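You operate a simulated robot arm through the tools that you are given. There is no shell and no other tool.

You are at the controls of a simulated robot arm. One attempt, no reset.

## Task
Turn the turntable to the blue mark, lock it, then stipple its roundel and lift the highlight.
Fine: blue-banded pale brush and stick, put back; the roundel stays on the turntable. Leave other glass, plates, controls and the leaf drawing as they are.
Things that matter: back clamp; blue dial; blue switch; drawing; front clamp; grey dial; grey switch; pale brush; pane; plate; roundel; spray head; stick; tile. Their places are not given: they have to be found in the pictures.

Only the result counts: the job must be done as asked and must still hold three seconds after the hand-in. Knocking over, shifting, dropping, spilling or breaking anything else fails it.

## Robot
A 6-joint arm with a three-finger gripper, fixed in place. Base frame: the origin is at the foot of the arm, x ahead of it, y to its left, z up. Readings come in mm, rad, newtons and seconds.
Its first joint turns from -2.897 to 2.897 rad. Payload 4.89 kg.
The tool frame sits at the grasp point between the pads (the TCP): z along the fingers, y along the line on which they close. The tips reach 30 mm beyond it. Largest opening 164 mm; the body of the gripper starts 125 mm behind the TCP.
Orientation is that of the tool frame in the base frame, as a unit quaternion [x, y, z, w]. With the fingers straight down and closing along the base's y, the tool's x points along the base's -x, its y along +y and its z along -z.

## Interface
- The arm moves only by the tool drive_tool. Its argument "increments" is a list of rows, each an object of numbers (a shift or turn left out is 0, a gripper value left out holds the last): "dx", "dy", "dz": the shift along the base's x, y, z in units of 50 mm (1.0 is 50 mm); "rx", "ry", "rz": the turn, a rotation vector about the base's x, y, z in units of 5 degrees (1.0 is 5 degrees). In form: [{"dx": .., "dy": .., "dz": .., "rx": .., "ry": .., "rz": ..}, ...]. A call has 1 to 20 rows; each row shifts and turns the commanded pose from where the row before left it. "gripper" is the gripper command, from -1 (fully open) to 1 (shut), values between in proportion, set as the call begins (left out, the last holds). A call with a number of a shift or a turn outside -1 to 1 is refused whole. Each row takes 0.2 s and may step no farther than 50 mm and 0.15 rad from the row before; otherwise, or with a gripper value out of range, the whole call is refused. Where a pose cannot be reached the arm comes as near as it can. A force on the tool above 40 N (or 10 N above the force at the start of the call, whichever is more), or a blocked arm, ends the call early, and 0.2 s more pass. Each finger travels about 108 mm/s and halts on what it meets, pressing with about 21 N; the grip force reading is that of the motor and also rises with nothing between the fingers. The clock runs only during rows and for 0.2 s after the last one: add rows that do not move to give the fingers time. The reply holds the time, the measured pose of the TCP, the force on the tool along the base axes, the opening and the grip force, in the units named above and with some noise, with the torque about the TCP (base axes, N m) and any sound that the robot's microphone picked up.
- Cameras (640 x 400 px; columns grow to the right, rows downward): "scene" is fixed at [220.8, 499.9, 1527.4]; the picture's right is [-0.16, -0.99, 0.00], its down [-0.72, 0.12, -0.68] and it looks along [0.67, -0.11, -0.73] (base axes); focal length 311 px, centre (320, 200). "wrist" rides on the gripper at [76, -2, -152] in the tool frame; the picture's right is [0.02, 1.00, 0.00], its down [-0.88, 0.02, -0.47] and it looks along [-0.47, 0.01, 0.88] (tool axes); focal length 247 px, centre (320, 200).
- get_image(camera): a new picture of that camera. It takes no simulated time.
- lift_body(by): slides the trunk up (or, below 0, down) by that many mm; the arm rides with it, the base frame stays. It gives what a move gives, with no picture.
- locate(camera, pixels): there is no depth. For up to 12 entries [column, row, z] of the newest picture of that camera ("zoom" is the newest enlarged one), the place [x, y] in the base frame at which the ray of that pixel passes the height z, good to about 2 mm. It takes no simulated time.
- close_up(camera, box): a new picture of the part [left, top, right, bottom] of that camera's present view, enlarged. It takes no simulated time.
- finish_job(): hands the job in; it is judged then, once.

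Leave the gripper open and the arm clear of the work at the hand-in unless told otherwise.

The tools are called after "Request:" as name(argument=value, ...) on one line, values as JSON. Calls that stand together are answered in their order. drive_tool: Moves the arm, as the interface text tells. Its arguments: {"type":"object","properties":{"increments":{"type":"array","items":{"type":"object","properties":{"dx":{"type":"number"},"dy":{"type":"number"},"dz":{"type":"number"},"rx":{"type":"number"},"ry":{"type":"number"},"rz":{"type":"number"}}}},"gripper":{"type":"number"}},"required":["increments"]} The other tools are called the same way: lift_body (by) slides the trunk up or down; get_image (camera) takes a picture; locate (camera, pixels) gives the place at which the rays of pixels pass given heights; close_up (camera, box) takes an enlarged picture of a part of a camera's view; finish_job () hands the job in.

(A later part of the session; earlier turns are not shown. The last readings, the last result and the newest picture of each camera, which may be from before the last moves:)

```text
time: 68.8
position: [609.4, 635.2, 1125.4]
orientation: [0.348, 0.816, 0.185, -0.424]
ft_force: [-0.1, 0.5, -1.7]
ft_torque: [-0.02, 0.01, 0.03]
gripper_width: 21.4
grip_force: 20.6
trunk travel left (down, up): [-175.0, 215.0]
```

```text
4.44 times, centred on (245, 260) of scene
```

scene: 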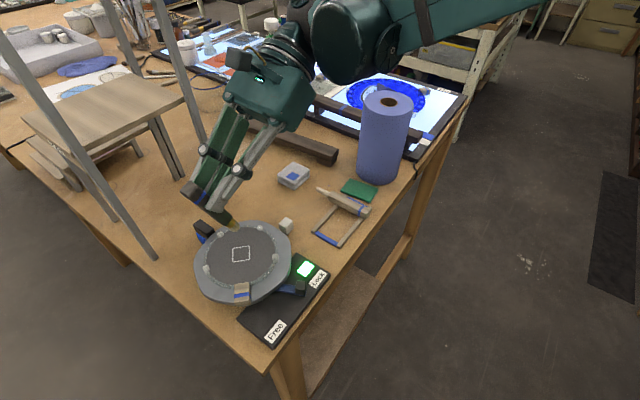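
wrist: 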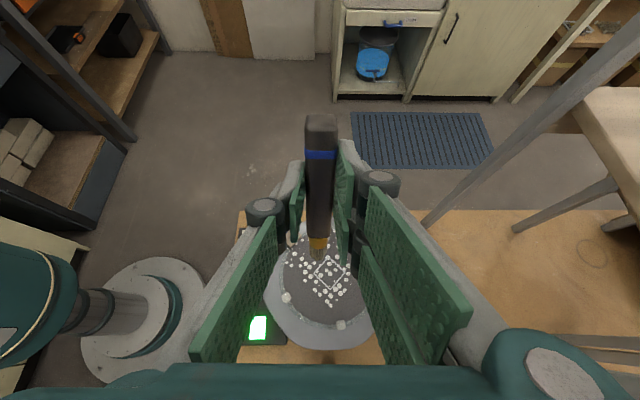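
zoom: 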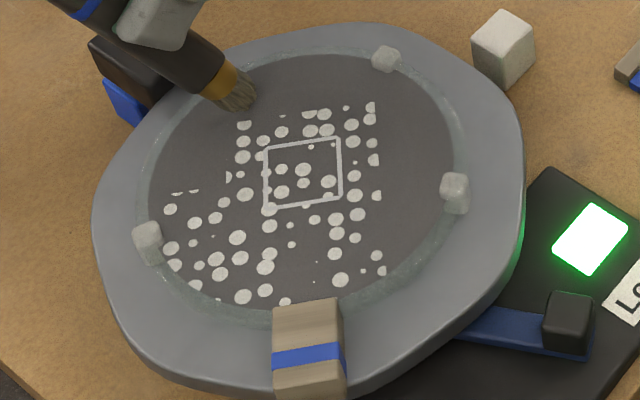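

Not touching yet. I'll go down in ~1 mm steps.

Request:
drive_tool(increments=[{"dz": -0.02}, {}])

Request:
drive_tool(increments=[{"dz": -0.02}, {}])

Request:
close_up(camera="scene", box=[195, 215, 295, 305])

```text
time: 69.4
position: [608.6, 634.3, 1122.6]
orientation: [0.348, 0.816, 0.185, -0.423]
ft_force: [0.7, 0.6, 0.0]
ft_torque: [-0.01, 0.0, -0.01]
gripper_width: 21.5
grip_force: 21.3
trunk travel left (down, up): [-175.0, 215.0]
```

```text
time: 70.0
position: [608.5, 634.2, 1123.7]
orientation: [0.347, 0.816, 0.185, -0.424]
ft_force: [1.0, 2.1, 17.3]
ft_torque: [0.09, -0.19, 0.03]
gripper_width: 21.7
grip_force: 21.2
trunk travel left (down, up): [-175.0, 215.0]
```

```text
4.44 times, centred on (245, 260) of scene
```

zoom: 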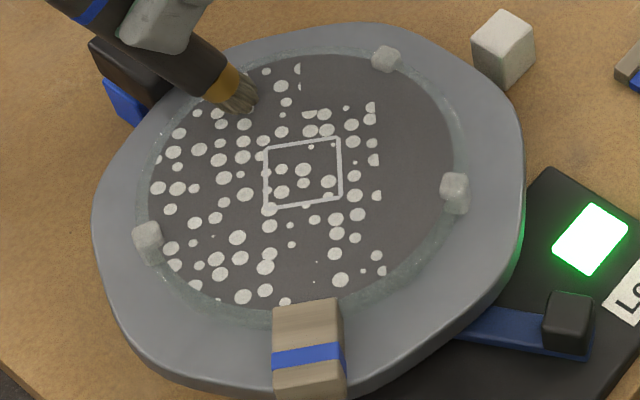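

That filled the far-left cells. I'll lift, move to the far-right corner (offset +32, −32) and dab again.

Request:
drive_tool(increments=[{"dz": 0.3}, {"dz": 0.7}, {"dy": -0.64}, {"dy": -0.64}, {"dz": -0.6}, {"dz": -0.3}, {"dz": -0.06}, {"dz": -0.02}, {}])

Request:
drive_tool(increments=[{"dz": -0.015}, {}])

Request:
close_up(camera="scene", box=[195, 215, 295, 305])

```text
time: 72.0
position: [606.5, 570.1, 1124.9]
orientation: [0.349, 0.815, 0.185, -0.423]
ft_force: [-1.2, 2.6, 8.6]
ft_torque: [0.24, 0.0, 0.05]
gripper_width: 21.4
grip_force: 21.2
trunk travel left (down, up): [-175.0, 215.0]
```

```text
time: 72.6
position: [607.2, 570.3, 1123.9]
orientation: [0.348, 0.816, 0.185, -0.424]
ft_force: [-5.4, 5.5, 19.3]
ft_torque: [0.41, 0.18, 0.07]
gripper_width: 21.8
grip_force: 20.8
trunk travel left (down, up): [-175.0, 215.0]
```

```text
4.44 times, centred on (245, 260) of scene
```

zoom: 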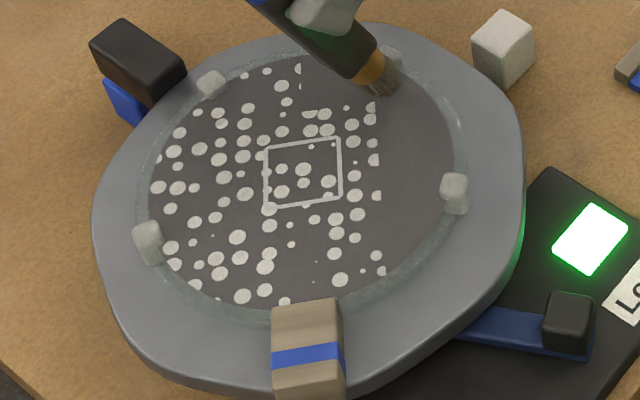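

No new dots yet although the force is 19 N. I'll lift and look again.

Request:
drive_tool(increments=[{"dz": 0.3}, {"dz": 0.7}, {"dz": 0.8}, {}])

Request:
close_up(camera="scene", box=[195, 215, 295, 305])

Request:
close_up(camera="wrist", box=[235, 205, 405, 345])

```text
time: 73.6
position: [608.1, 571.9, 1212.2]
orientation: [0.349, 0.816, 0.185, -0.423]
ft_force: [-0.5, 0.8, 0.0]
ft_torque: [-0.01, -0.13, -0.06]
gripper_width: 21.6
grip_force: 20.6
trunk travel left (down, up): [-175.0, 215.0]
```

```text
4.44 times, centred on (245, 260) of scene
```

zoom: 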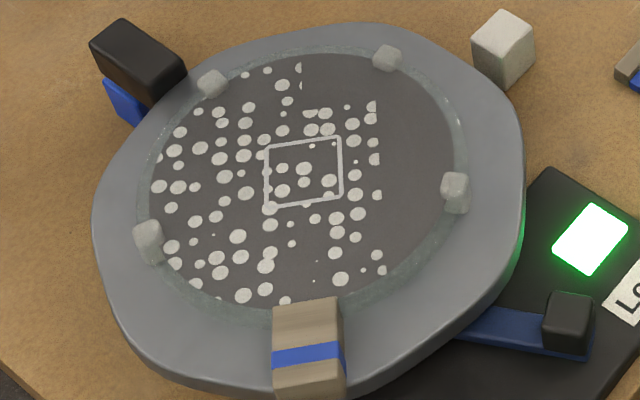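

```text
2.86 times, centred on (320, 275) of wrist
```

zoom: 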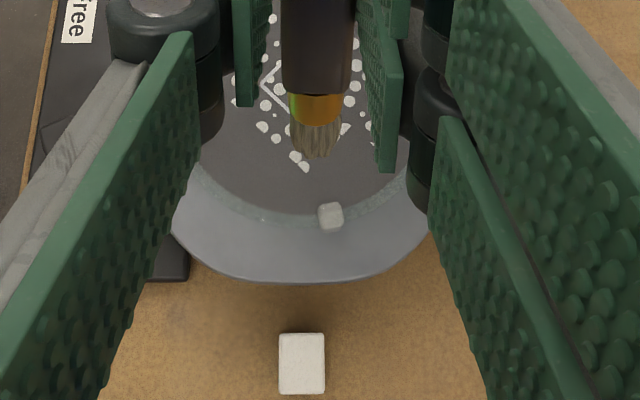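

Still blank there, so that dab didn't count — possibly because it landed too fast or hard. I'll repeat near the same spot with a very slow, light touch.

Request:
drive_tool(increments=[{"dx": -0.08, "dy": 0.08}, {"dz": -0.8}, {"dz": -0.7}, {"dz": -0.18}, {"dz": -0.03}, {}])

Request:
drive_tool(increments=[{"dz": -0.015}, {"dz": -0.015}, {}])

Request:
close_up(camera="scene", box=[195, 215, 295, 305])

```text
time: 75.0
position: [605.5, 576.4, 1125.0]
orientation: [0.348, 0.816, 0.185, -0.423]
ft_force: [0.4, -0.3, -1.0]
ft_torque: [0.01, 0.03, 0.0]
gripper_width: 21.7
grip_force: 21.1
trunk travel left (down, up): [-175.0, 215.0]
```

```text
time: 75.8
position: [605.0, 575.1, 1124.0]
orientation: [0.349, 0.816, 0.185, -0.422]
ft_force: [0.8, 0.3, -0.3]
ft_torque: [-0.02, 0.0, 0.02]
gripper_width: 21.4
grip_force: 20.6
trunk travel left (down, up): [-175.0, 215.0]
```

```text
4.44 times, centred on (245, 260) of scene
```

zoom: 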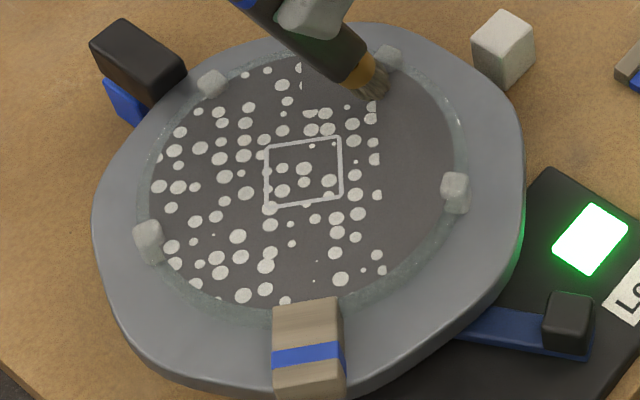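

Still no contact. I'll go down in 0.75 mm steps.

Request:
drive_tool(increments=[{"dz": -0.015}, {}])

Request:
drive_tool(increments=[{"dz": -0.012}, {}])

Request:
close_up(camera="scene", box=[195, 215, 295, 305])

```text
time: 76.4
position: [605.1, 576.1, 1123.1]
orientation: [0.348, 0.816, 0.184, -0.424]
ft_force: [-0.9, 0.2, -0.8]
ft_torque: [0.01, -0.03, 0.01]
gripper_width: 21.7
grip_force: 21.3
trunk travel left (down, up): [-175.0, 215.0]
```

```text
time: 77.0
position: [604.9, 574.7, 1122.3]
orientation: [0.348, 0.816, 0.184, -0.424]
ft_force: [-0.4, 0.4, -1.8]
ft_torque: [-0.01, 0.01, -0.01]
gripper_width: 21.6
grip_force: 20.5
trunk travel left (down, up): [-175.0, 215.0]
```

```text
4.44 times, centred on (245, 260) of scene
```

zoom: 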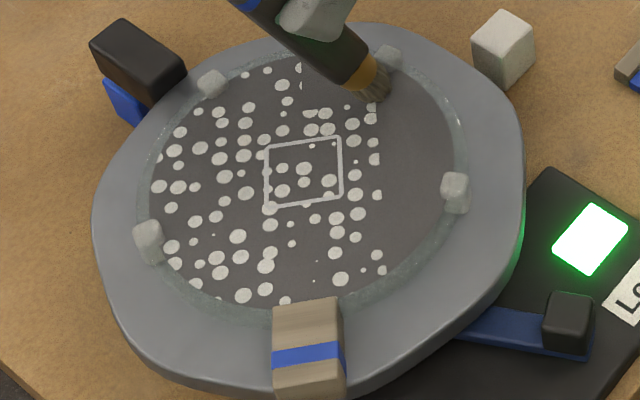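

Request:
drive_tool(increments=[{"dz": -0.014}, {}])

Request:
drive_tool(increments=[{"dz": -0.014}, {}])

Request:
close_up(camera="scene", box=[195, 215, 295, 305])

```text
time: 77.6
position: [605.8, 574.9, 1122.6]
orientation: [0.348, 0.816, 0.184, -0.422]
ft_force: [0.4, 0.5, 6.3]
ft_torque: [-0.08, -0.08, -0.01]
gripper_width: 21.5
grip_force: 21.1
trunk travel left (down, up): [-175.0, 215.0]
```

```text
time: 78.2
position: [604.5, 574.6, 1122.1]
orientation: [0.348, 0.816, 0.184, -0.423]
ft_force: [-0.5, 4.0, 16.0]
ft_torque: [0.29, 0.0, 0.02]
gripper_width: 21.6
grip_force: 20.5
trunk travel left (down, up): [-175.0, 215.0]
```

```text
4.44 times, centred on (245, 260) of scene
```

zoom: 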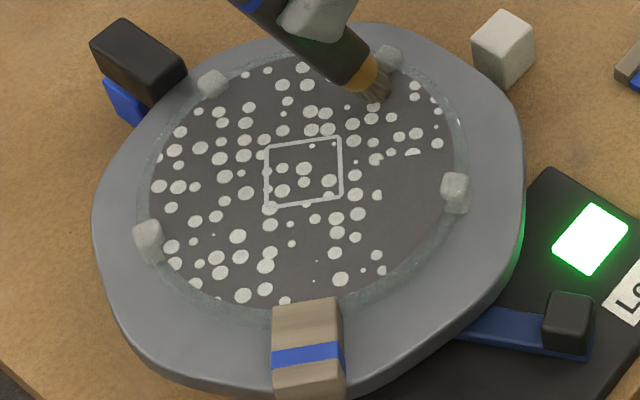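

The far-right cells are filled now; slow, gentle contact counts. Two cells remain on the near right. I'll lift, move 64 mm toward −x, and touch slowly.

Request:
drive_tool(increments=[{"dz": 0.2}, {"dz": 0.5}, {"dz": 0.5}, {"dx": -0.64}, {"dx": -0.64}, {"dz": -0.7}, {"dz": -0.35}, {"dz": -0.08}, {"dz": -0.02}, {"dz": -0.015}, {"dz": -0.01}, {}])

Request:
drive_tool(increments=[{"dz": -0.014}, {}])

Request:
close_up(camera="scene", box=[195, 215, 295, 305])

```text
time: 80.8
position: [542.0, 573.8, 1123.0]
orientation: [0.348, 0.816, 0.184, -0.423]
ft_force: [0.1, -0.2, -0.9]
ft_torque: [0.0, -0.05, -0.02]
gripper_width: 21.6
grip_force: 20.9
trunk travel left (down, up): [-175.0, 215.0]
```

```text
time: 81.4
position: [540.6, 573.7, 1122.4]
orientation: [0.348, 0.816, 0.185, -0.423]
ft_force: [0.0, 1.4, 5.9]
ft_torque: [0.07, -0.04, 0.01]
gripper_width: 21.3
grip_force: 20.7
trunk travel left (down, up): [-175.0, 215.0]
```

```text
4.44 times, centred on (245, 260) of scene
```

zoom: 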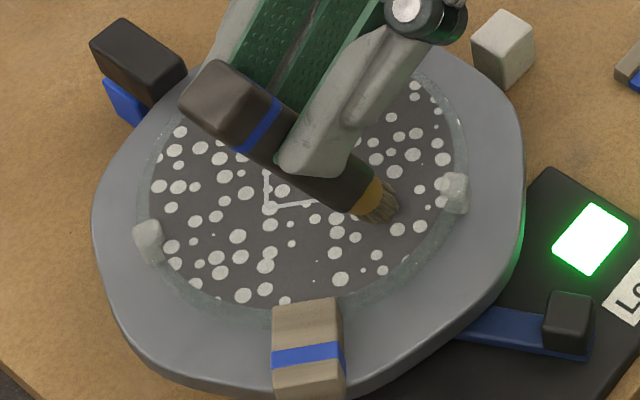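

Dots appeared there too. I'll lift well clear and inspect the entire roundel.

Request:
drive_tool(increments=[{"dz": 0.2}, {"dz": 0.6}, {"dz": 0.8}, {"dz": 0.4}, {}])

Request:
close_up(camera="scene", box=[200, 215, 290, 295])

Request:
close_up(camera="wrist", box=[235, 205, 405, 345])

Request:
get_image(camera="scene")

```text
time: 82.6
position: [540.6, 573.8, 1221.3]
orientation: [0.349, 0.816, 0.185, -0.423]
ft_force: [0.4, -0.4, 0.0]
ft_torque: [0.0, -0.03, -0.05]
gripper_width: 21.7
grip_force: 21.2
trunk travel left (down, up): [-175.0, 215.0]
```

```text
5.00 times, centred on (245, 255) of scene
```

zoom: 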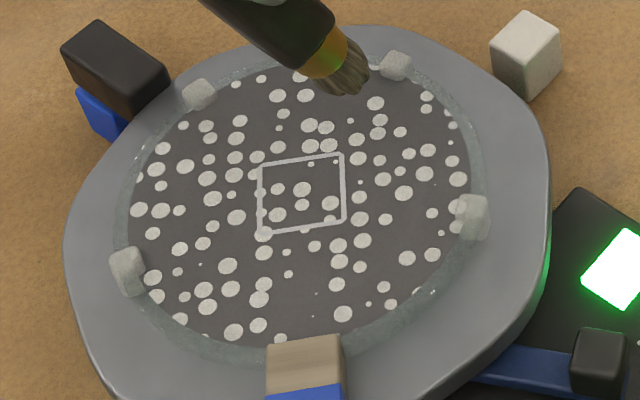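

```text
2.86 times, centred on (320, 275) of wrist
```

zoom: 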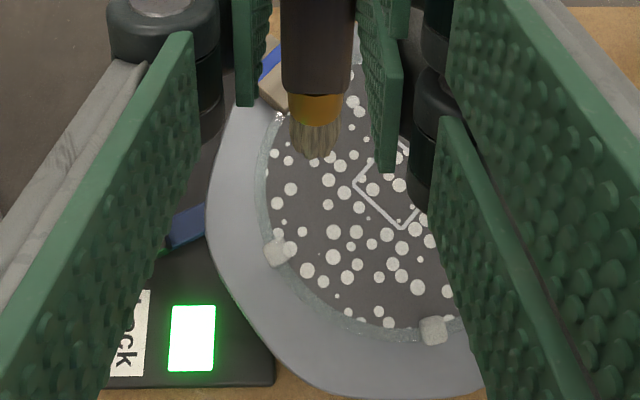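

```text
taken
```

scene: 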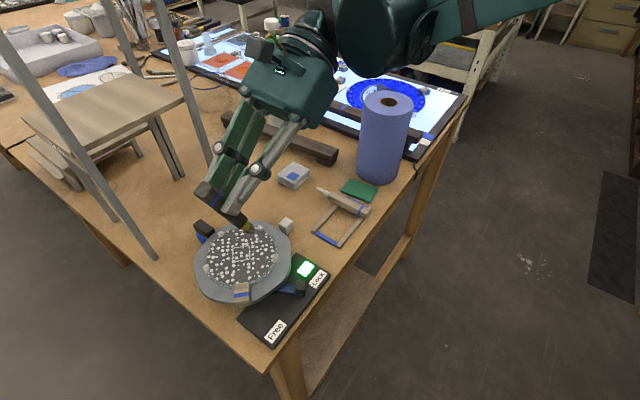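

The whole roundel is stippled, the table still locked on blue. Now I'll return the brush: tilt back 70° first.

Request:
drive_tool(increments=[{"rx": -0.719, "ry": -0.695}, {"rx": -0.719, "ry": -0.695}, {"rx": -0.719, "ry": -0.695}, {"rx": -0.719, "ry": -0.695}, {"rx": -0.719, "ry": -0.695}, {"rx": -0.719, "ry": -0.695}, {"rx": -0.719, "ry": -0.695}, {"rx": -0.719, "ry": -0.695}, {"rx": -0.719, "ry": -0.695}, {"rx": -0.719, "ry": -0.695}, {"rx": -0.719, "ry": -0.695}, {"rx": -0.719, "ry": -0.695}, {"rx": -0.719, "ry": -0.695}, {"rx": -0.719, "ry": -0.695}, {}])

Request:
drive_tool(increments=[{"dx": 0.11, "dy": -0.191, "rz": 0.963}, {"dx": 0.11, "dy": -0.191, "rz": 0.963}, {"dx": 0.11, "dy": -0.191, "rz": 0.963}, {"dx": 0.11, "dy": -0.191, "rz": 0.963}, {"dx": 0.11, "dy": -0.191, "rz": 0.963}, {"dx": 0.11, "dy": -0.191, "rz": 0.963}, {"dx": 0.11, "dy": -0.191, "rz": 0.963}, {"dx": 0.11, "dy": -0.191, "rz": 0.963}, {"dx": 0.11, "dy": -0.191, "rz": 0.963}, {"dx": 0.11, "dy": -0.191, "rz": 0.963}, {"dx": 0.11, "dy": -0.191, "rz": 0.963}, {"dx": 0.11, "dy": -0.191, "rz": 0.963}, {"dx": 0.11, "dy": -0.191, "rz": 0.963}, {"dx": 0.11, "dy": -0.191, "rz": 0.963}, {"dx": 0.11, "dy": -0.191, "rz": 0.963}, {"dx": 0.11, "dy": -0.191, "rz": 0.963}, {"dx": 0.11, "dy": -0.191, "rz": 0.963}, {"dx": 0.11, "dy": -0.191, "rz": 0.963}, {"dx": 0.11, "dy": -0.191, "rz": 0.963}, {}])

Request:
get_image(camera="wrist")

Request:
get_image(camera="scene")

```text
time: 85.8
position: [542.2, 574.6, 1222.8]
orientation: [0.386, 0.913, -0.046, 0.122]
ft_force: [-0.3, -0.1, -0.5]
ft_torque: [-0.03, 0.03, 0.01]
gripper_width: 21.7
grip_force: 20.5
trunk travel left (down, up): [-175.0, 215.0]
```

```text
time: 90.0
position: [645.6, 391.9, 1223.1]
orientation: [-0.384, 0.914, 0.055, 0.118]
ft_force: [0.4, 0.0, -0.2]
ft_torque: [-0.01, 0.0, 0.02]
gripper_width: 21.5
grip_force: 20.9
trunk travel left (down, up): [-175.0, 215.0]
```

```text
taken
```

wrist: 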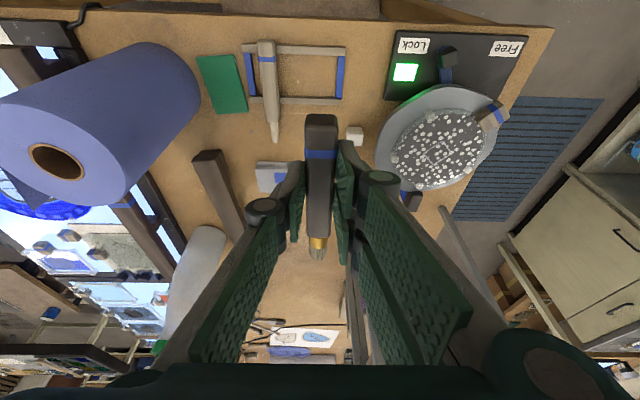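

```text
taken
```

scene: 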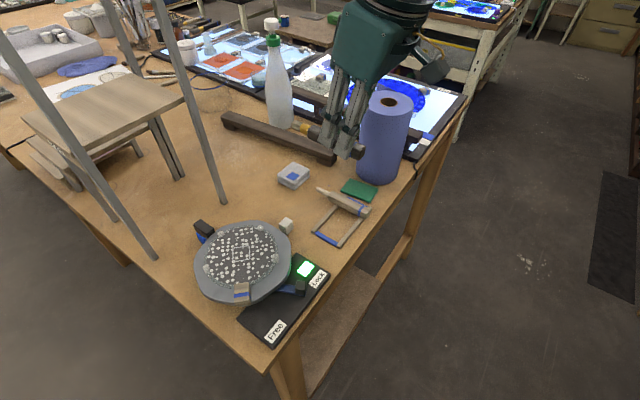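

Orientation and position match the grasp pose. I'll lower straight down to 50 mm above and check.

Request:
drive_tool(increments=[{"dz": -0.9}, {"dz": -0.9}, {"dz": -0.9}, {"dz": -0.76}, {}])

Request:
close_up(camera="wrist", box=[220, 80, 420, 240])

Request:
close_up(camera="scene", box=[280, 160, 380, 250])

```text
time: 91.2
position: [645.4, 392.4, 1049.8]
orientation: [-0.383, 0.914, 0.055, 0.118]
ft_force: [0.6, -1.1, -1.0]
ft_torque: [-0.06, 0.06, 0.02]
gripper_width: 21.8
grip_force: 20.8
trunk travel left (down, up): [-175.0, 215.0]
```

```text
2.50 times, centred on (320, 160) of wrist
```

zoom: 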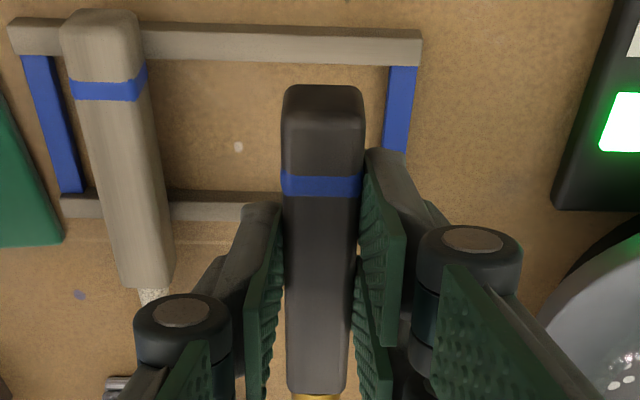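

```text
4.44 times, centred on (330, 205) of scene
```

zoom: 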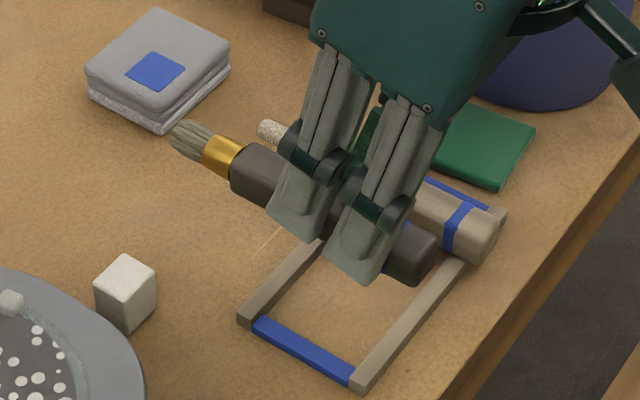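

The brush hasn't slipped in the grip and lines up with its slot. I'll lower it onto the rest.

Request:
drive_tool(increments=[{"dz": -0.5}, {"dz": -0.4}, {"dz": -0.1}, {"dz": -0.05}, {}])

Request:
drive_tool(increments=[{"dz": -0.02}, {}])

Request:
close_up(camera="wrist", box=[220, 80, 420, 240])

Request:
close_up(camera="scene", box=[290, 185, 370, 250])

```text
time: 92.4
position: [645.8, 391.7, 998.1]
orientation: [-0.384, 0.914, 0.055, 0.117]
ft_force: [-0.3, -1.0, -0.3]
ft_torque: [-0.04, 0.01, 0.01]
gripper_width: 21.8
grip_force: 20.8
trunk travel left (down, up): [-175.0, 215.0]
```

```text
time: 93.0
position: [646.2, 392.8, 997.1]
orientation: [-0.383, 0.914, 0.055, 0.117]
ft_force: [0.2, -0.9, -0.7]
ft_torque: [-0.01, -0.02, 0.0]
gripper_width: 21.5
grip_force: 21.2
trunk travel left (down, up): [-175.0, 215.0]
```

```text
2.50 times, centred on (320, 160) of wrist
```

zoom: 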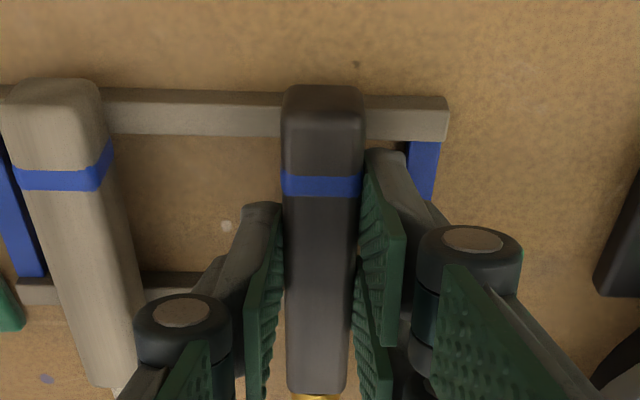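

```text
6.15 times, centred on (330, 218) of scene
```

zoom: 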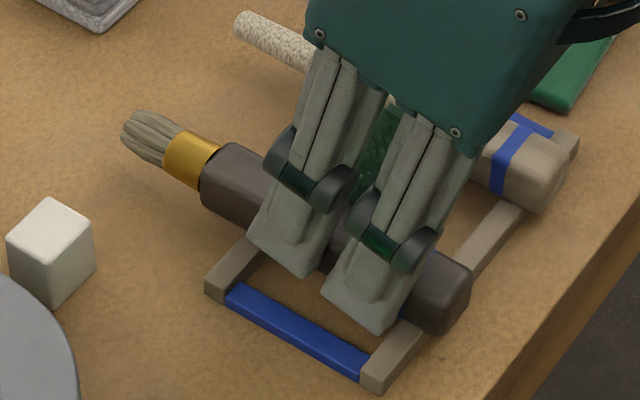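

About 2 mm to go. I'll lower in 1 mm steps until it just touches.

Request:
drive_tool(increments=[{"dz": -0.02}, {}])

Request:
drive_tool(increments=[{"dz": -0.015}, {}])

```text
time: 93.6
position: [645.7, 391.5, 995.8]
orientation: [-0.383, 0.915, 0.055, 0.118]
ft_force: [1.1, 0.3, 2.2]
ft_torque: [-0.09, 0.02, 0.0]
gripper_width: 21.7
grip_force: 20.9
trunk travel left (down, up): [-175.0, 215.0]
```

```text
time: 94.2
position: [645.4, 390.4, 994.3]
orientation: [-0.382, 0.915, 0.055, 0.118]
ft_force: [4.4, 1.9, 13.3]
ft_torque: [-0.28, 0.16, 0.05]
gripper_width: 21.3
grip_force: 20.9
trunk travel left (down, up): [-175.0, 215.0]
```

It rests on the bars (13 N). I'll ease up slightly and open the fingers, then rise along the tool axis.

Request:
drive_tool(increments=[{"dz": 0.013}, {}])

Request:
drive_tool(increments=[{}, {}, {}], gripper=0.27)

Request:
close_up(camera="wrist", box=[220, 80, 420, 240])

Request:
drive_tool(increments=[{"dx": -0.073, "dy": -0.075, "dz": 0.391}, {"dx": -0.073, "dy": -0.075, "dz": 0.391}, {"dx": -0.073, "dy": -0.075, "dz": 0.391}, {"dx": -0.073, "dy": -0.075, "dz": 0.391}, {"dz": 0.6}, {}])

Request:
close_up(camera="wrist", box=[200, 60, 420, 260])

Request:
close_up(camera="scene", box=[290, 175, 380, 250])

```text
time: 94.8
position: [645.4, 393.0, 994.9]
orientation: [-0.383, 0.915, 0.055, 0.118]
ft_force: [0.4, 0.0, 7.2]
ft_torque: [-0.22, 0.12, 0.03]
gripper_width: 21.6
grip_force: 20.9
trunk travel left (down, up): [-175.0, 215.0]
```

```text
time: 95.6
position: [645.4, 392.3, 995.8]
orientation: [-0.383, 0.915, 0.055, 0.117]
ft_force: [1.4, -0.3, -0.7]
ft_torque: [-0.04, 0.01, 0.01]
gripper_width: 59.7
grip_force: 0.0
trunk travel left (down, up): [-175.0, 215.0]
```

```text
2.50 times, centred on (320, 160) of wrist
```

zoom: 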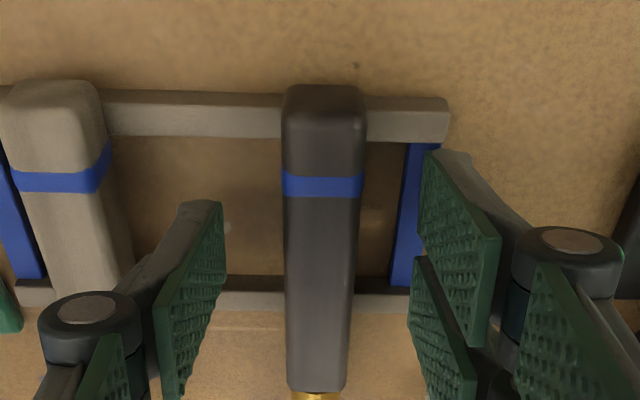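

```text
time: 97.0
position: [630.5, 377.1, 1104.8]
orientation: [-0.384, 0.914, 0.055, 0.117]
ft_force: [-0.2, -0.5, 0.1]
ft_torque: [0.03, -0.04, 0.0]
gripper_width: 60.0
grip_force: 0.1
trunk travel left (down, up): [-175.0, 215.0]
```

```text
2.00 times, centred on (310, 160) of wrist
```

zoom: 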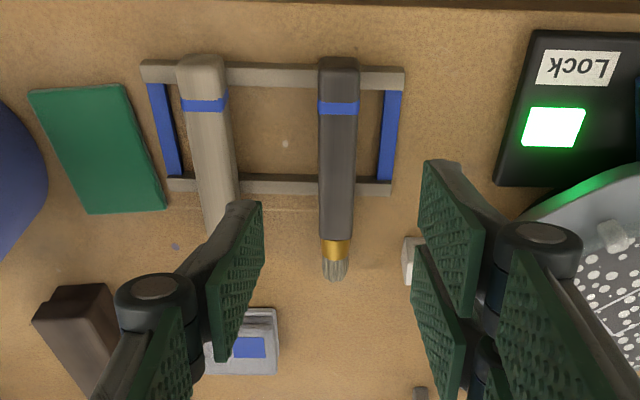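

```text
5.33 times, centred on (335, 212) of scene
```

zoom: 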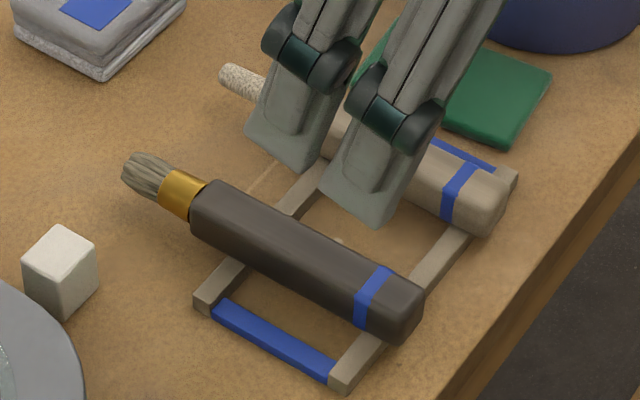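

The brush is back in its original place. Now the stick: I'll shift 69 mm sideways to be above it.

Request:
drive_tool(increments=[{"dx": 0.33, "dy": -0.32}, {"dx": 0.33, "dy": -0.32}, {"dx": 0.324, "dy": -0.328}, {}])

Request:
get_image(camera="wrist")

Request:
close_up(camera="wrist", box=[240, 60, 400, 240])

Request:
close_up(camera="scene", box=[290, 150, 400, 240])

```text
time: 98.0
position: [679.9, 328.7, 1103.5]
orientation: [-0.383, 0.915, 0.055, 0.117]
ft_force: [0.6, -0.5, -0.1]
ft_torque: [0.03, 0.06, -0.03]
gripper_width: 59.9
grip_force: 0.0
trunk travel left (down, up): [-175.0, 215.0]
```

```text
taken
```

wrist: 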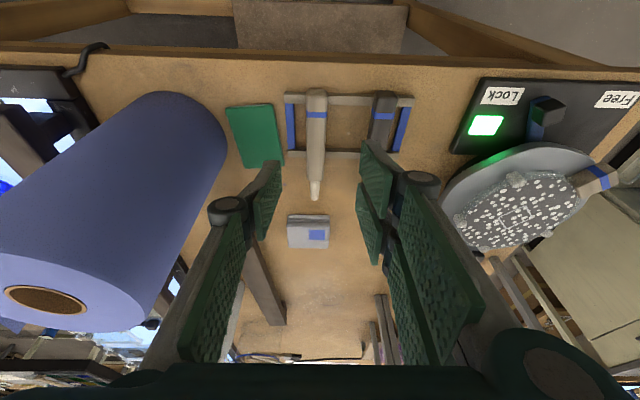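

```text
2.22 times, centred on (320, 150) of wrist
```

zoom: 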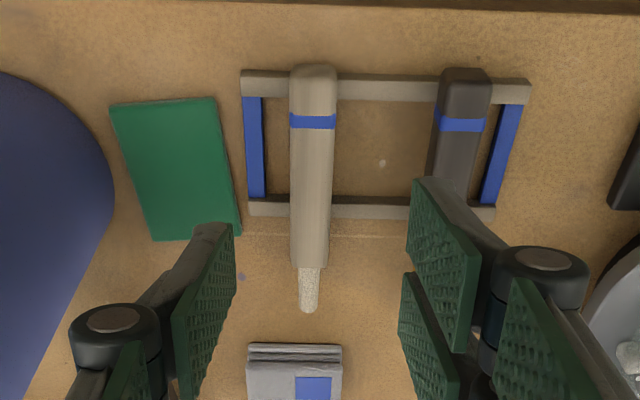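

```text
4.44 times, centred on (345, 195) of scene
```

zoom: 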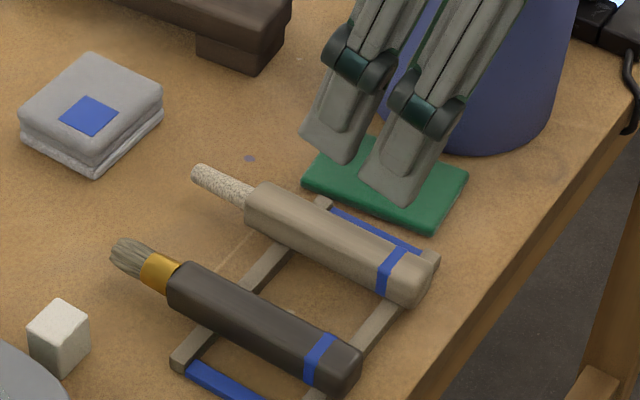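

The stick is slightly left of centre and the green tile is close on its left, so I'll narrow the opening to 44 mm, shift 3.7 mm left, and descend to 45 mm above the grasp.

Request:
drive_tool(increments=[{"dx": 0.052, "dy": -0.052}, {"dz": -0.6}, {"dx": 0.062, "dy": 0.064, "dz": -0.332}, {"dx": 0.062, "dy": 0.064, "dz": -0.332}, {}], gripper=0.463)

Request:
close_up(camera="wrist", box=[220, 80, 420, 240])

Request:
close_up(camera="scene", box=[300, 160, 390, 235])

```text
time: 99.2
position: [688.7, 332.8, 1040.4]
orientation: [-0.383, 0.915, 0.054, 0.117]
ft_force: [0.5, 1.2, 0.0]
ft_torque: [0.0, 0.06, -0.02]
gripper_width: 43.7
grip_force: 0.1
trunk travel left (down, up): [-175.0, 215.0]
```

```text
2.50 times, centred on (320, 160) of wrist
```

zoom: 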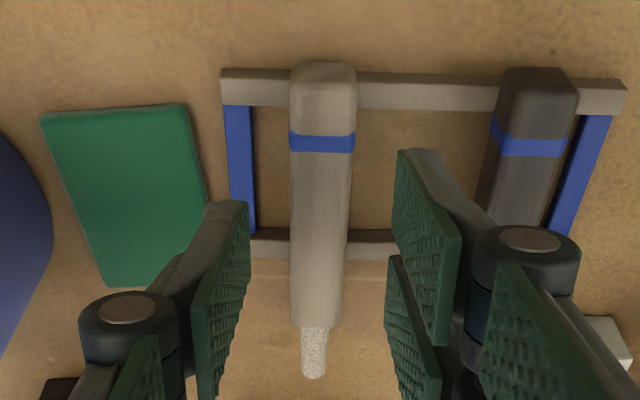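

```text
5.33 times, centred on (345, 198) of scene
```

zoom: 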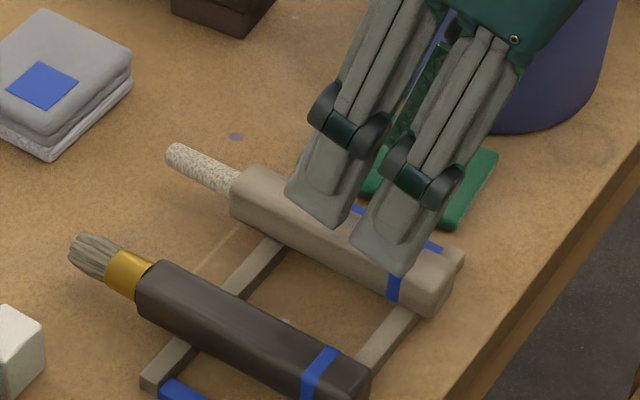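

Well aligned. I'll descend the last 45 mm along the tool axis and close on the handle.

Request:
drive_tool(increments=[{"dx": 0.057, "dy": 0.058, "dz": -0.303}, {"dx": 0.057, "dy": 0.058, "dz": -0.303}, {"dx": 0.057, "dy": 0.058, "dz": -0.303}, {}])

Request:
close_up(camera="wrist", box=[220, 80, 420, 240])

Request:
close_up(camera="scene", box=[300, 160, 390, 235])

```text
time: 100.2
position: [698.4, 341.7, 993.6]
orientation: [-0.383, 0.914, 0.055, 0.118]
ft_force: [1.6, 0.7, 0.3]
ft_torque: [-0.05, 0.03, 0.04]
gripper_width: 43.9
grip_force: 0.0
trunk travel left (down, up): [-175.0, 215.0]
```

```text
2.50 times, centred on (320, 160) of wrist
```

zoom: 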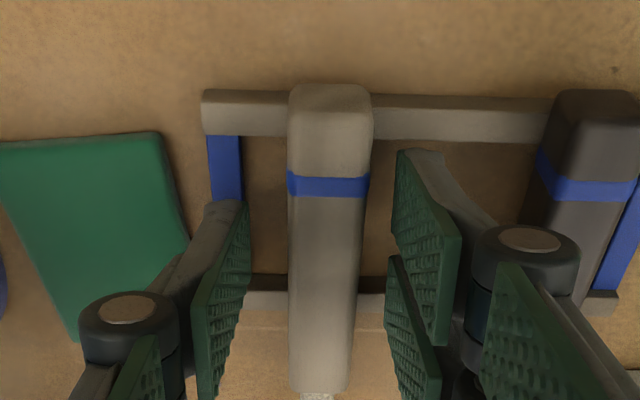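

```text
5.33 times, centred on (345, 198) of scene
```

zoom: 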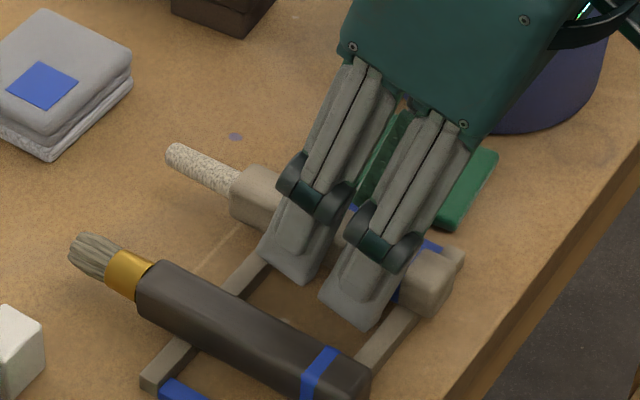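

Request:
drive_tool(increments=[{}, {}, {}], gripper=0.85)

Request:
close_up(camera="wrist", box=[220, 80, 420, 240])

Request:
drive_tool(increments=[{"dz": 0.2}, {"dz": 0.4}, {"dz": 0.7}, {"dz": 0.7}, {}])

Request:
get_image(camera="wrist")

Request:
get_image(camera="scene")

```text
time: 101.0
position: [698.6, 341.3, 993.5]
orientation: [-0.383, 0.915, 0.054, 0.118]
ft_force: [-1.1, -0.1, 0.6]
ft_torque: [0.01, 0.0, -0.01]
gripper_width: 21.4
grip_force: 21.0
trunk travel left (down, up): [-175.0, 215.0]
```

```text
2.50 times, centred on (320, 160) of wrist
```

zoom: 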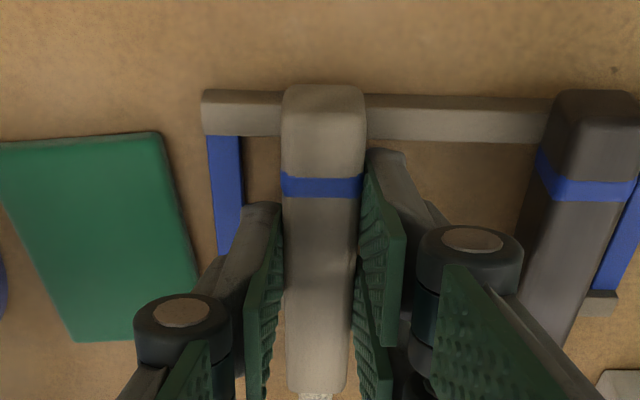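

```text
time: 102.2
position: [697.7, 340.7, 1096.8]
orientation: [-0.383, 0.914, 0.055, 0.118]
ft_force: [-1.4, 0.6, -1.1]
ft_torque: [0.03, -0.08, -0.01]
gripper_width: 21.9
grip_force: 20.9
trunk travel left (down, up): [-175.0, 215.0]
```

```text
taken
```

wrist: 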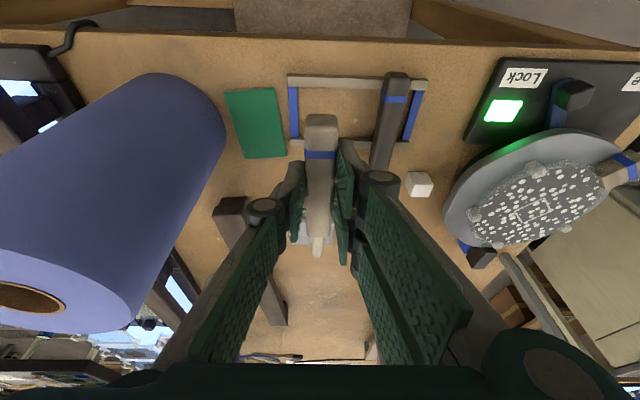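

```text
taken
```

scene: 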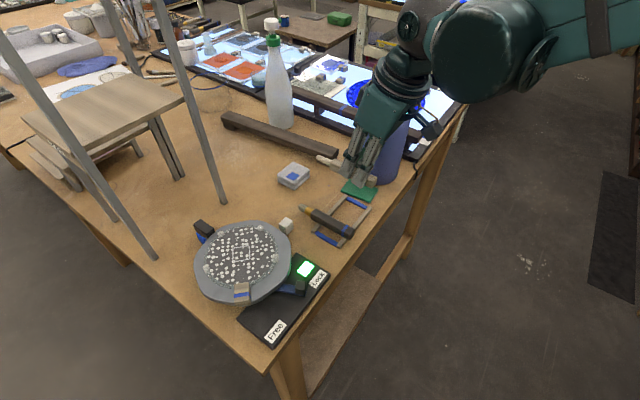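

The stick is held (21.9 mm). I'll carry it the same way: raise, swing to heading −46° above the roundel.

Request:
drive_tool(increments=[{"dx": -0.1363, "dy": 0.2768, "dz": 0.1084, "rz": -0.963}, {"dx": -0.1363, "dy": 0.2768, "dz": 0.1084, "rz": -0.963}, {"dx": -0.1363, "dy": 0.2768, "dz": 0.1084, "rz": -0.963}, {"dx": -0.1363, "dy": 0.2768, "dz": 0.1084, "rz": -0.963}, {"dx": -0.1363, "dy": 0.2768, "dz": 0.1084, "rz": -0.963}, {"dx": -0.1363, "dy": 0.2768, "dz": 0.1084, "rz": -0.963}, {"dx": -0.1363, "dy": 0.2768, "dz": 0.1084, "rz": -0.963}, {"dx": -0.1363, "dy": 0.2768, "dz": 0.1084, "rz": -0.963}, {"dx": -0.1363, "dy": 0.2768, "dz": 0.1084, "rz": -0.963}, {"dx": -0.1363, "dy": 0.2768, "dz": 0.1084, "rz": -0.963}, {"dx": -0.1363, "dy": 0.2768, "dz": 0.1084, "rz": -0.963}, {"dx": -0.1363, "dy": 0.2768, "dz": 0.1084, "rz": -0.963}, {"dx": -0.1363, "dy": 0.2768, "dz": 0.1084, "rz": -0.963}, {"dx": -0.1363, "dy": 0.2768, "dz": 0.1084, "rz": -0.963}, {"dx": -0.1363, "dy": 0.2768, "dz": 0.1084, "rz": -0.963}, {"dx": -0.1363, "dy": 0.2768, "dz": 0.1084, "rz": -0.963}, {"dx": -0.1363, "dy": 0.2768, "dz": 0.1084, "rz": -0.963}, {"dx": -0.1363, "dy": 0.2768, "dz": 0.1084, "rz": -0.963}, {"dx": -0.1363, "dy": 0.2768, "dz": 0.1084, "rz": -0.963}, {}])

Request:
drive_tool(increments=[{"rx": 0.719, "ry": 0.695}, {"rx": 0.719, "ry": 0.695}, {"rx": 0.719, "ry": 0.695}, {"rx": 0.719, "ry": 0.695}, {"rx": 0.719, "ry": 0.695}, {"rx": 0.719, "ry": 0.695}, {"rx": 0.719, "ry": 0.695}, {"rx": 0.719, "ry": 0.695}, {"rx": 0.719, "ry": 0.695}, {"rx": 0.719, "ry": 0.695}, {"rx": 0.719, "ry": 0.695}, {"rx": 0.719, "ry": 0.695}, {"rx": 0.719, "ry": 0.695}, {"rx": 0.719, "ry": 0.695}, {}])

Request:
get_image(camera="wrist")

Request:
close_up(camera="wrist", box=[270, 200, 370, 300])

Request:
close_up(camera="scene", box=[205, 200, 285, 290])

```text
time: 106.4
position: [569.1, 604.3, 1196.0]
orientation: [0.387, 0.913, -0.046, 0.121]
ft_force: [-0.6, -0.3, -1.3]
ft_torque: [0.02, -0.01, 0.03]
gripper_width: 21.5
grip_force: 21.0
trunk travel left (down, up): [-175.0, 215.0]
```

```text
time: 109.6
position: [568.4, 602.9, 1198.4]
orientation: [0.349, 0.816, 0.185, -0.423]
ft_force: [1.3, -0.2, -2.0]
ft_torque: [-0.04, 0.02, -0.03]
gripper_width: 22.1
grip_force: 21.6
trunk travel left (down, up): [-175.0, 215.0]
```

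```text
taken
```

wrist: 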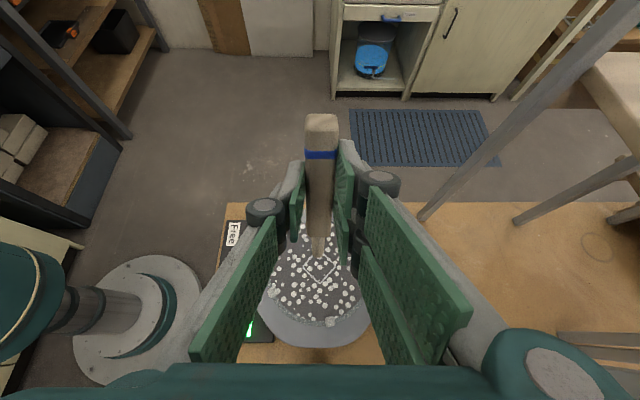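

```text
4.00 times, centred on (320, 250) of wrist
```

zoom: 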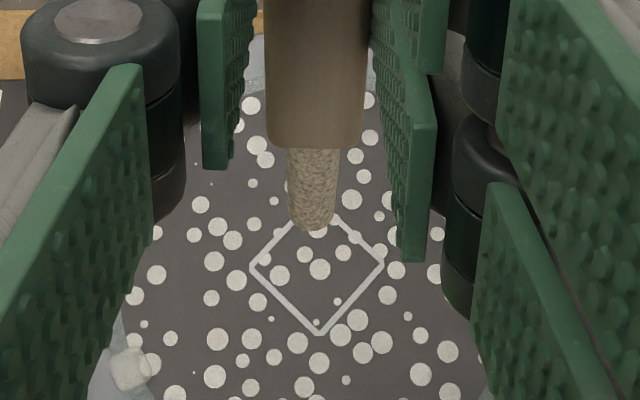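

```text
4.44 times, centred on (245, 245) of scene
```

zoom: 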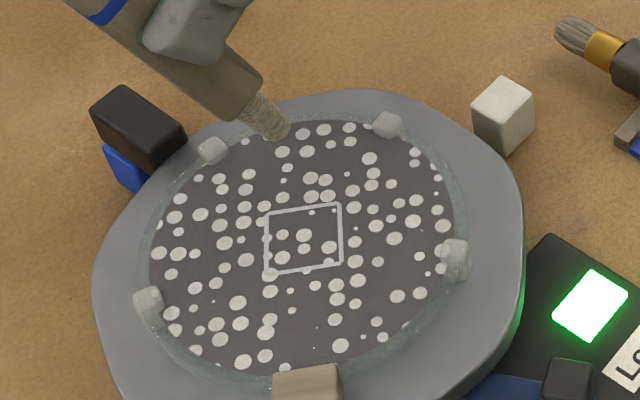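

The stick points down over the roundel. I'll triangulate its tip: scene px ≈ (236, 229), wrist px ≈ (318, 256).

Request:
locate(camera="scene", pixels=[[236, 229, 1085], [236, 229, 1090], [236, 229, 1095], [241.2, 252.8, 1012]])

Request:
locate(camera="wrist", pixels=[[318, 255.5, 1085], [318, 255.5, 1090], [318, 255.5, 1095], [319.7, 266.5, 1012], [302.5, 267, 1012], [336, 267, 1012], [320, 250, 1012], [320.5, 282.5, 1012]])

```text
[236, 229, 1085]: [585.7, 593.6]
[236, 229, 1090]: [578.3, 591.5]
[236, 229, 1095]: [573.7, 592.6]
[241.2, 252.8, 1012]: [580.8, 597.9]
```

```text
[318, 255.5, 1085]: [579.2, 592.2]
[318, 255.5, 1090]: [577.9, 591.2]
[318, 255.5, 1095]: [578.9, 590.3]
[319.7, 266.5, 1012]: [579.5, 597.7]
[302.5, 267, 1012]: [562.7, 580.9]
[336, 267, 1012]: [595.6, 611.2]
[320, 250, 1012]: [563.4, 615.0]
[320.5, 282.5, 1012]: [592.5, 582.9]
```

The stick tip is at about (578, 591.5, 1090); the square spans roughly x 564–596, y 582–614. I'll bring the tip over the centre, a few mm above the glass.

Request:
drive_tool(increments=[{"dx": 0.034, "dy": 0.11, "dz": -0.7}, {"dz": -0.5}, {"dz": -0.2}, {"dz": -0.04}, {}])

Request:
drive_tool(increments=[{"dz": -0.02}, {"dz": -0.02}, {"dz": -0.02}, {}])

Request:
close_up(camera="scene", box=[215, 220, 275, 280])

Request:
close_up(camera="wrist", box=[270, 200, 370, 300])

```text
time: 110.8
position: [569.7, 607.5, 1124.6]
orientation: [0.348, 0.816, 0.185, -0.423]
ft_force: [0.4, -0.2, -0.6]
ft_torque: [-0.02, -0.02, 0.0]
gripper_width: 21.5
grip_force: 21.1
trunk travel left (down, up): [-175.0, 215.0]
```

```text
time: 111.8
position: [568.9, 608.5, 1122.1]
orientation: [0.348, 0.816, 0.184, -0.423]
ft_force: [0.3, 0.1, -0.1]
ft_torque: [-0.02, 0.0, -0.01]
gripper_width: 21.7
grip_force: 20.6
trunk travel left (down, up): [-175.0, 215.0]
```

```text
6.67 times, centred on (245, 250) of scene
```

zoom: 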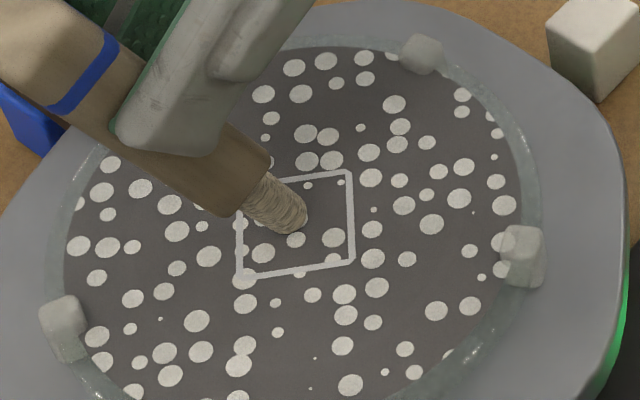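

```text
4.00 times, centred on (320, 250) of wrist
```

zoom: 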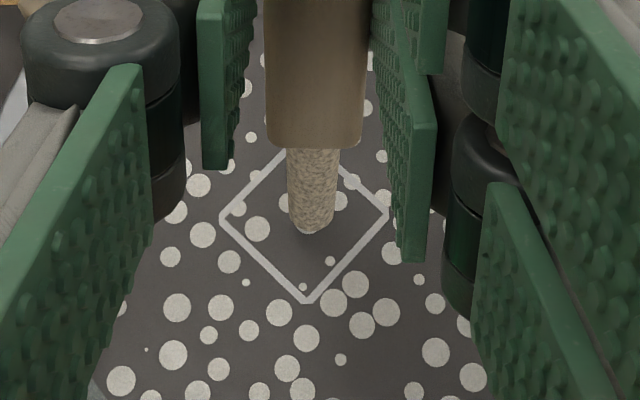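

Tip is over the square's centre, not yet touching. I'll lower in small steps.

Request:
drive_tool(increments=[{"dz": -0.02}, {}])

Request:
drive_tool(increments=[{"dz": -0.02}, {}])

Request:
drive_tool(increments=[{"dz": -0.015}, {}])

Request:
close_up(camera="scene", box=[215, 220, 275, 280])

```text
time: 112.4
position: [569.3, 607.8, 1122.1]
orientation: [0.349, 0.816, 0.185, -0.422]
ft_force: [2.1, -1.3, 11.3]
ft_torque: [-0.17, -0.35, 0.06]
gripper_width: 21.6
grip_force: 21.2
trunk travel left (down, up): [-175.0, 215.0]
```

```text
time: 113.0
position: [568.5, 609.6, 1121.2]
orientation: [0.348, 0.816, 0.185, -0.423]
ft_force: [-1.5, 2.7, 19.2]
ft_torque: [0.18, 0.11, -0.01]
gripper_width: 21.5
grip_force: 21.2
trunk travel left (down, up): [-175.0, 215.0]
```

```text
time: 113.6
position: [568.9, 609.7, 1121.3]
orientation: [0.347, 0.816, 0.184, -0.424]
ft_force: [-3.8, 4.2, 20.2]
ft_torque: [0.32, 0.29, -0.03]
gripper_width: 21.7
grip_force: 20.7
trunk travel left (down, up): [-175.0, 215.0]
```

```text
6.67 times, centred on (245, 250) of scene
```

zoom: 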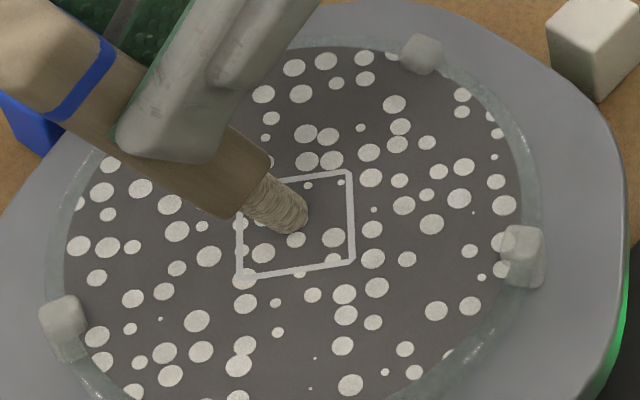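

Contact, but no change yet, so the highlight probably needs a rubbing stroke. I'll ease the pressure and stroke a few millimetres inside the square.

Request:
drive_tool(increments=[{"dz": 0.03}, {}])

Request:
drive_tool(increments=[{"dx": 0.06}, {"dx": 0.06}, {}])

Request:
close_up(camera="scene", box=[215, 220, 275, 280])

Request:
close_up(camera="wrist", box=[270, 200, 370, 300])

```text
time: 114.2
position: [569.4, 608.3, 1119.3]
orientation: [0.348, 0.816, 0.184, -0.423]
ft_force: [0.1, -0.8, 3.8]
ft_torque: [-0.08, 0.12, -0.03]
gripper_width: 21.7
grip_force: 20.6
trunk travel left (down, up): [-175.0, 215.0]
```

```text
time: 115.0
position: [575.9, 608.3, 1121.5]
orientation: [0.347, 0.816, 0.184, -0.424]
ft_force: [-0.2, 0.6, -1.1]
ft_torque: [0.0, -0.01, 0.01]
gripper_width: 21.4
grip_force: 20.2
trunk travel left (down, up): [-175.0, 215.0]
```

```text
6.67 times, centred on (245, 250) of scene
```

zoom: 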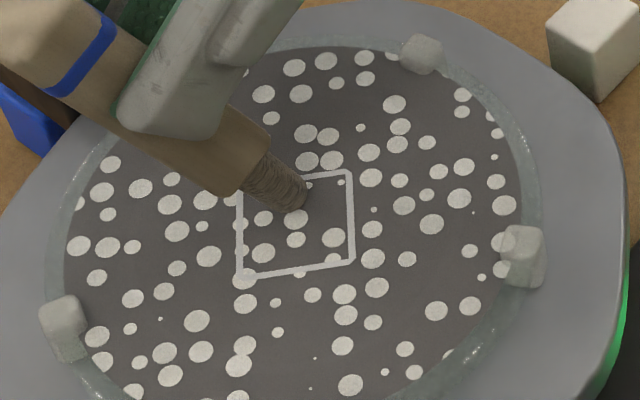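

```text
4.00 times, centred on (320, 250) of wrist
```

zoom: 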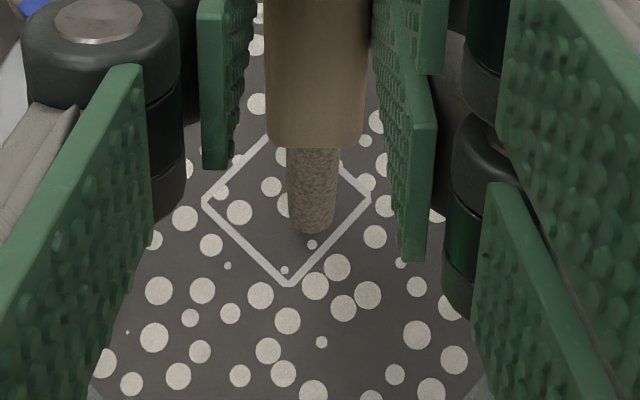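

The stick slid slightly in the grip under 20 N and contact was lost on the stroke. I'll press lightly again at this spot and then stroke slowly.

Request:
drive_tool(increments=[{"dz": -0.016}, {}])

Request:
drive_tool(increments=[{"dz": -0.012}, {}])

Request:
close_up(camera="scene", box=[215, 220, 275, 280])

```text
time: 115.6
position: [575.2, 609.2, 1120.0]
orientation: [0.348, 0.816, 0.184, -0.423]
ft_force: [1.0, 0.6, 0.5]
ft_torque: [-0.04, -0.08, -0.01]
gripper_width: 21.6
grip_force: 21.3
trunk travel left (down, up): [-175.0, 215.0]
```

```text
time: 116.2
position: [574.2, 609.3, 1120.2]
orientation: [0.349, 0.815, 0.185, -0.423]
ft_force: [1.0, -1.4, 8.0]
ft_torque: [-0.16, -0.18, -0.02]
gripper_width: 21.6
grip_force: 21.0
trunk travel left (down, up): [-175.0, 215.0]
```

```text
6.67 times, centred on (245, 250) of scene
```

zoom: 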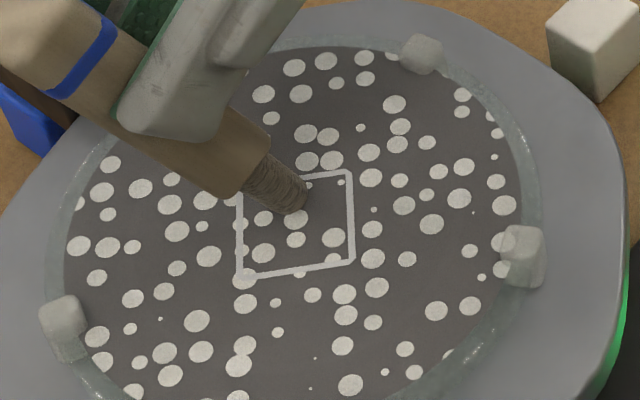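

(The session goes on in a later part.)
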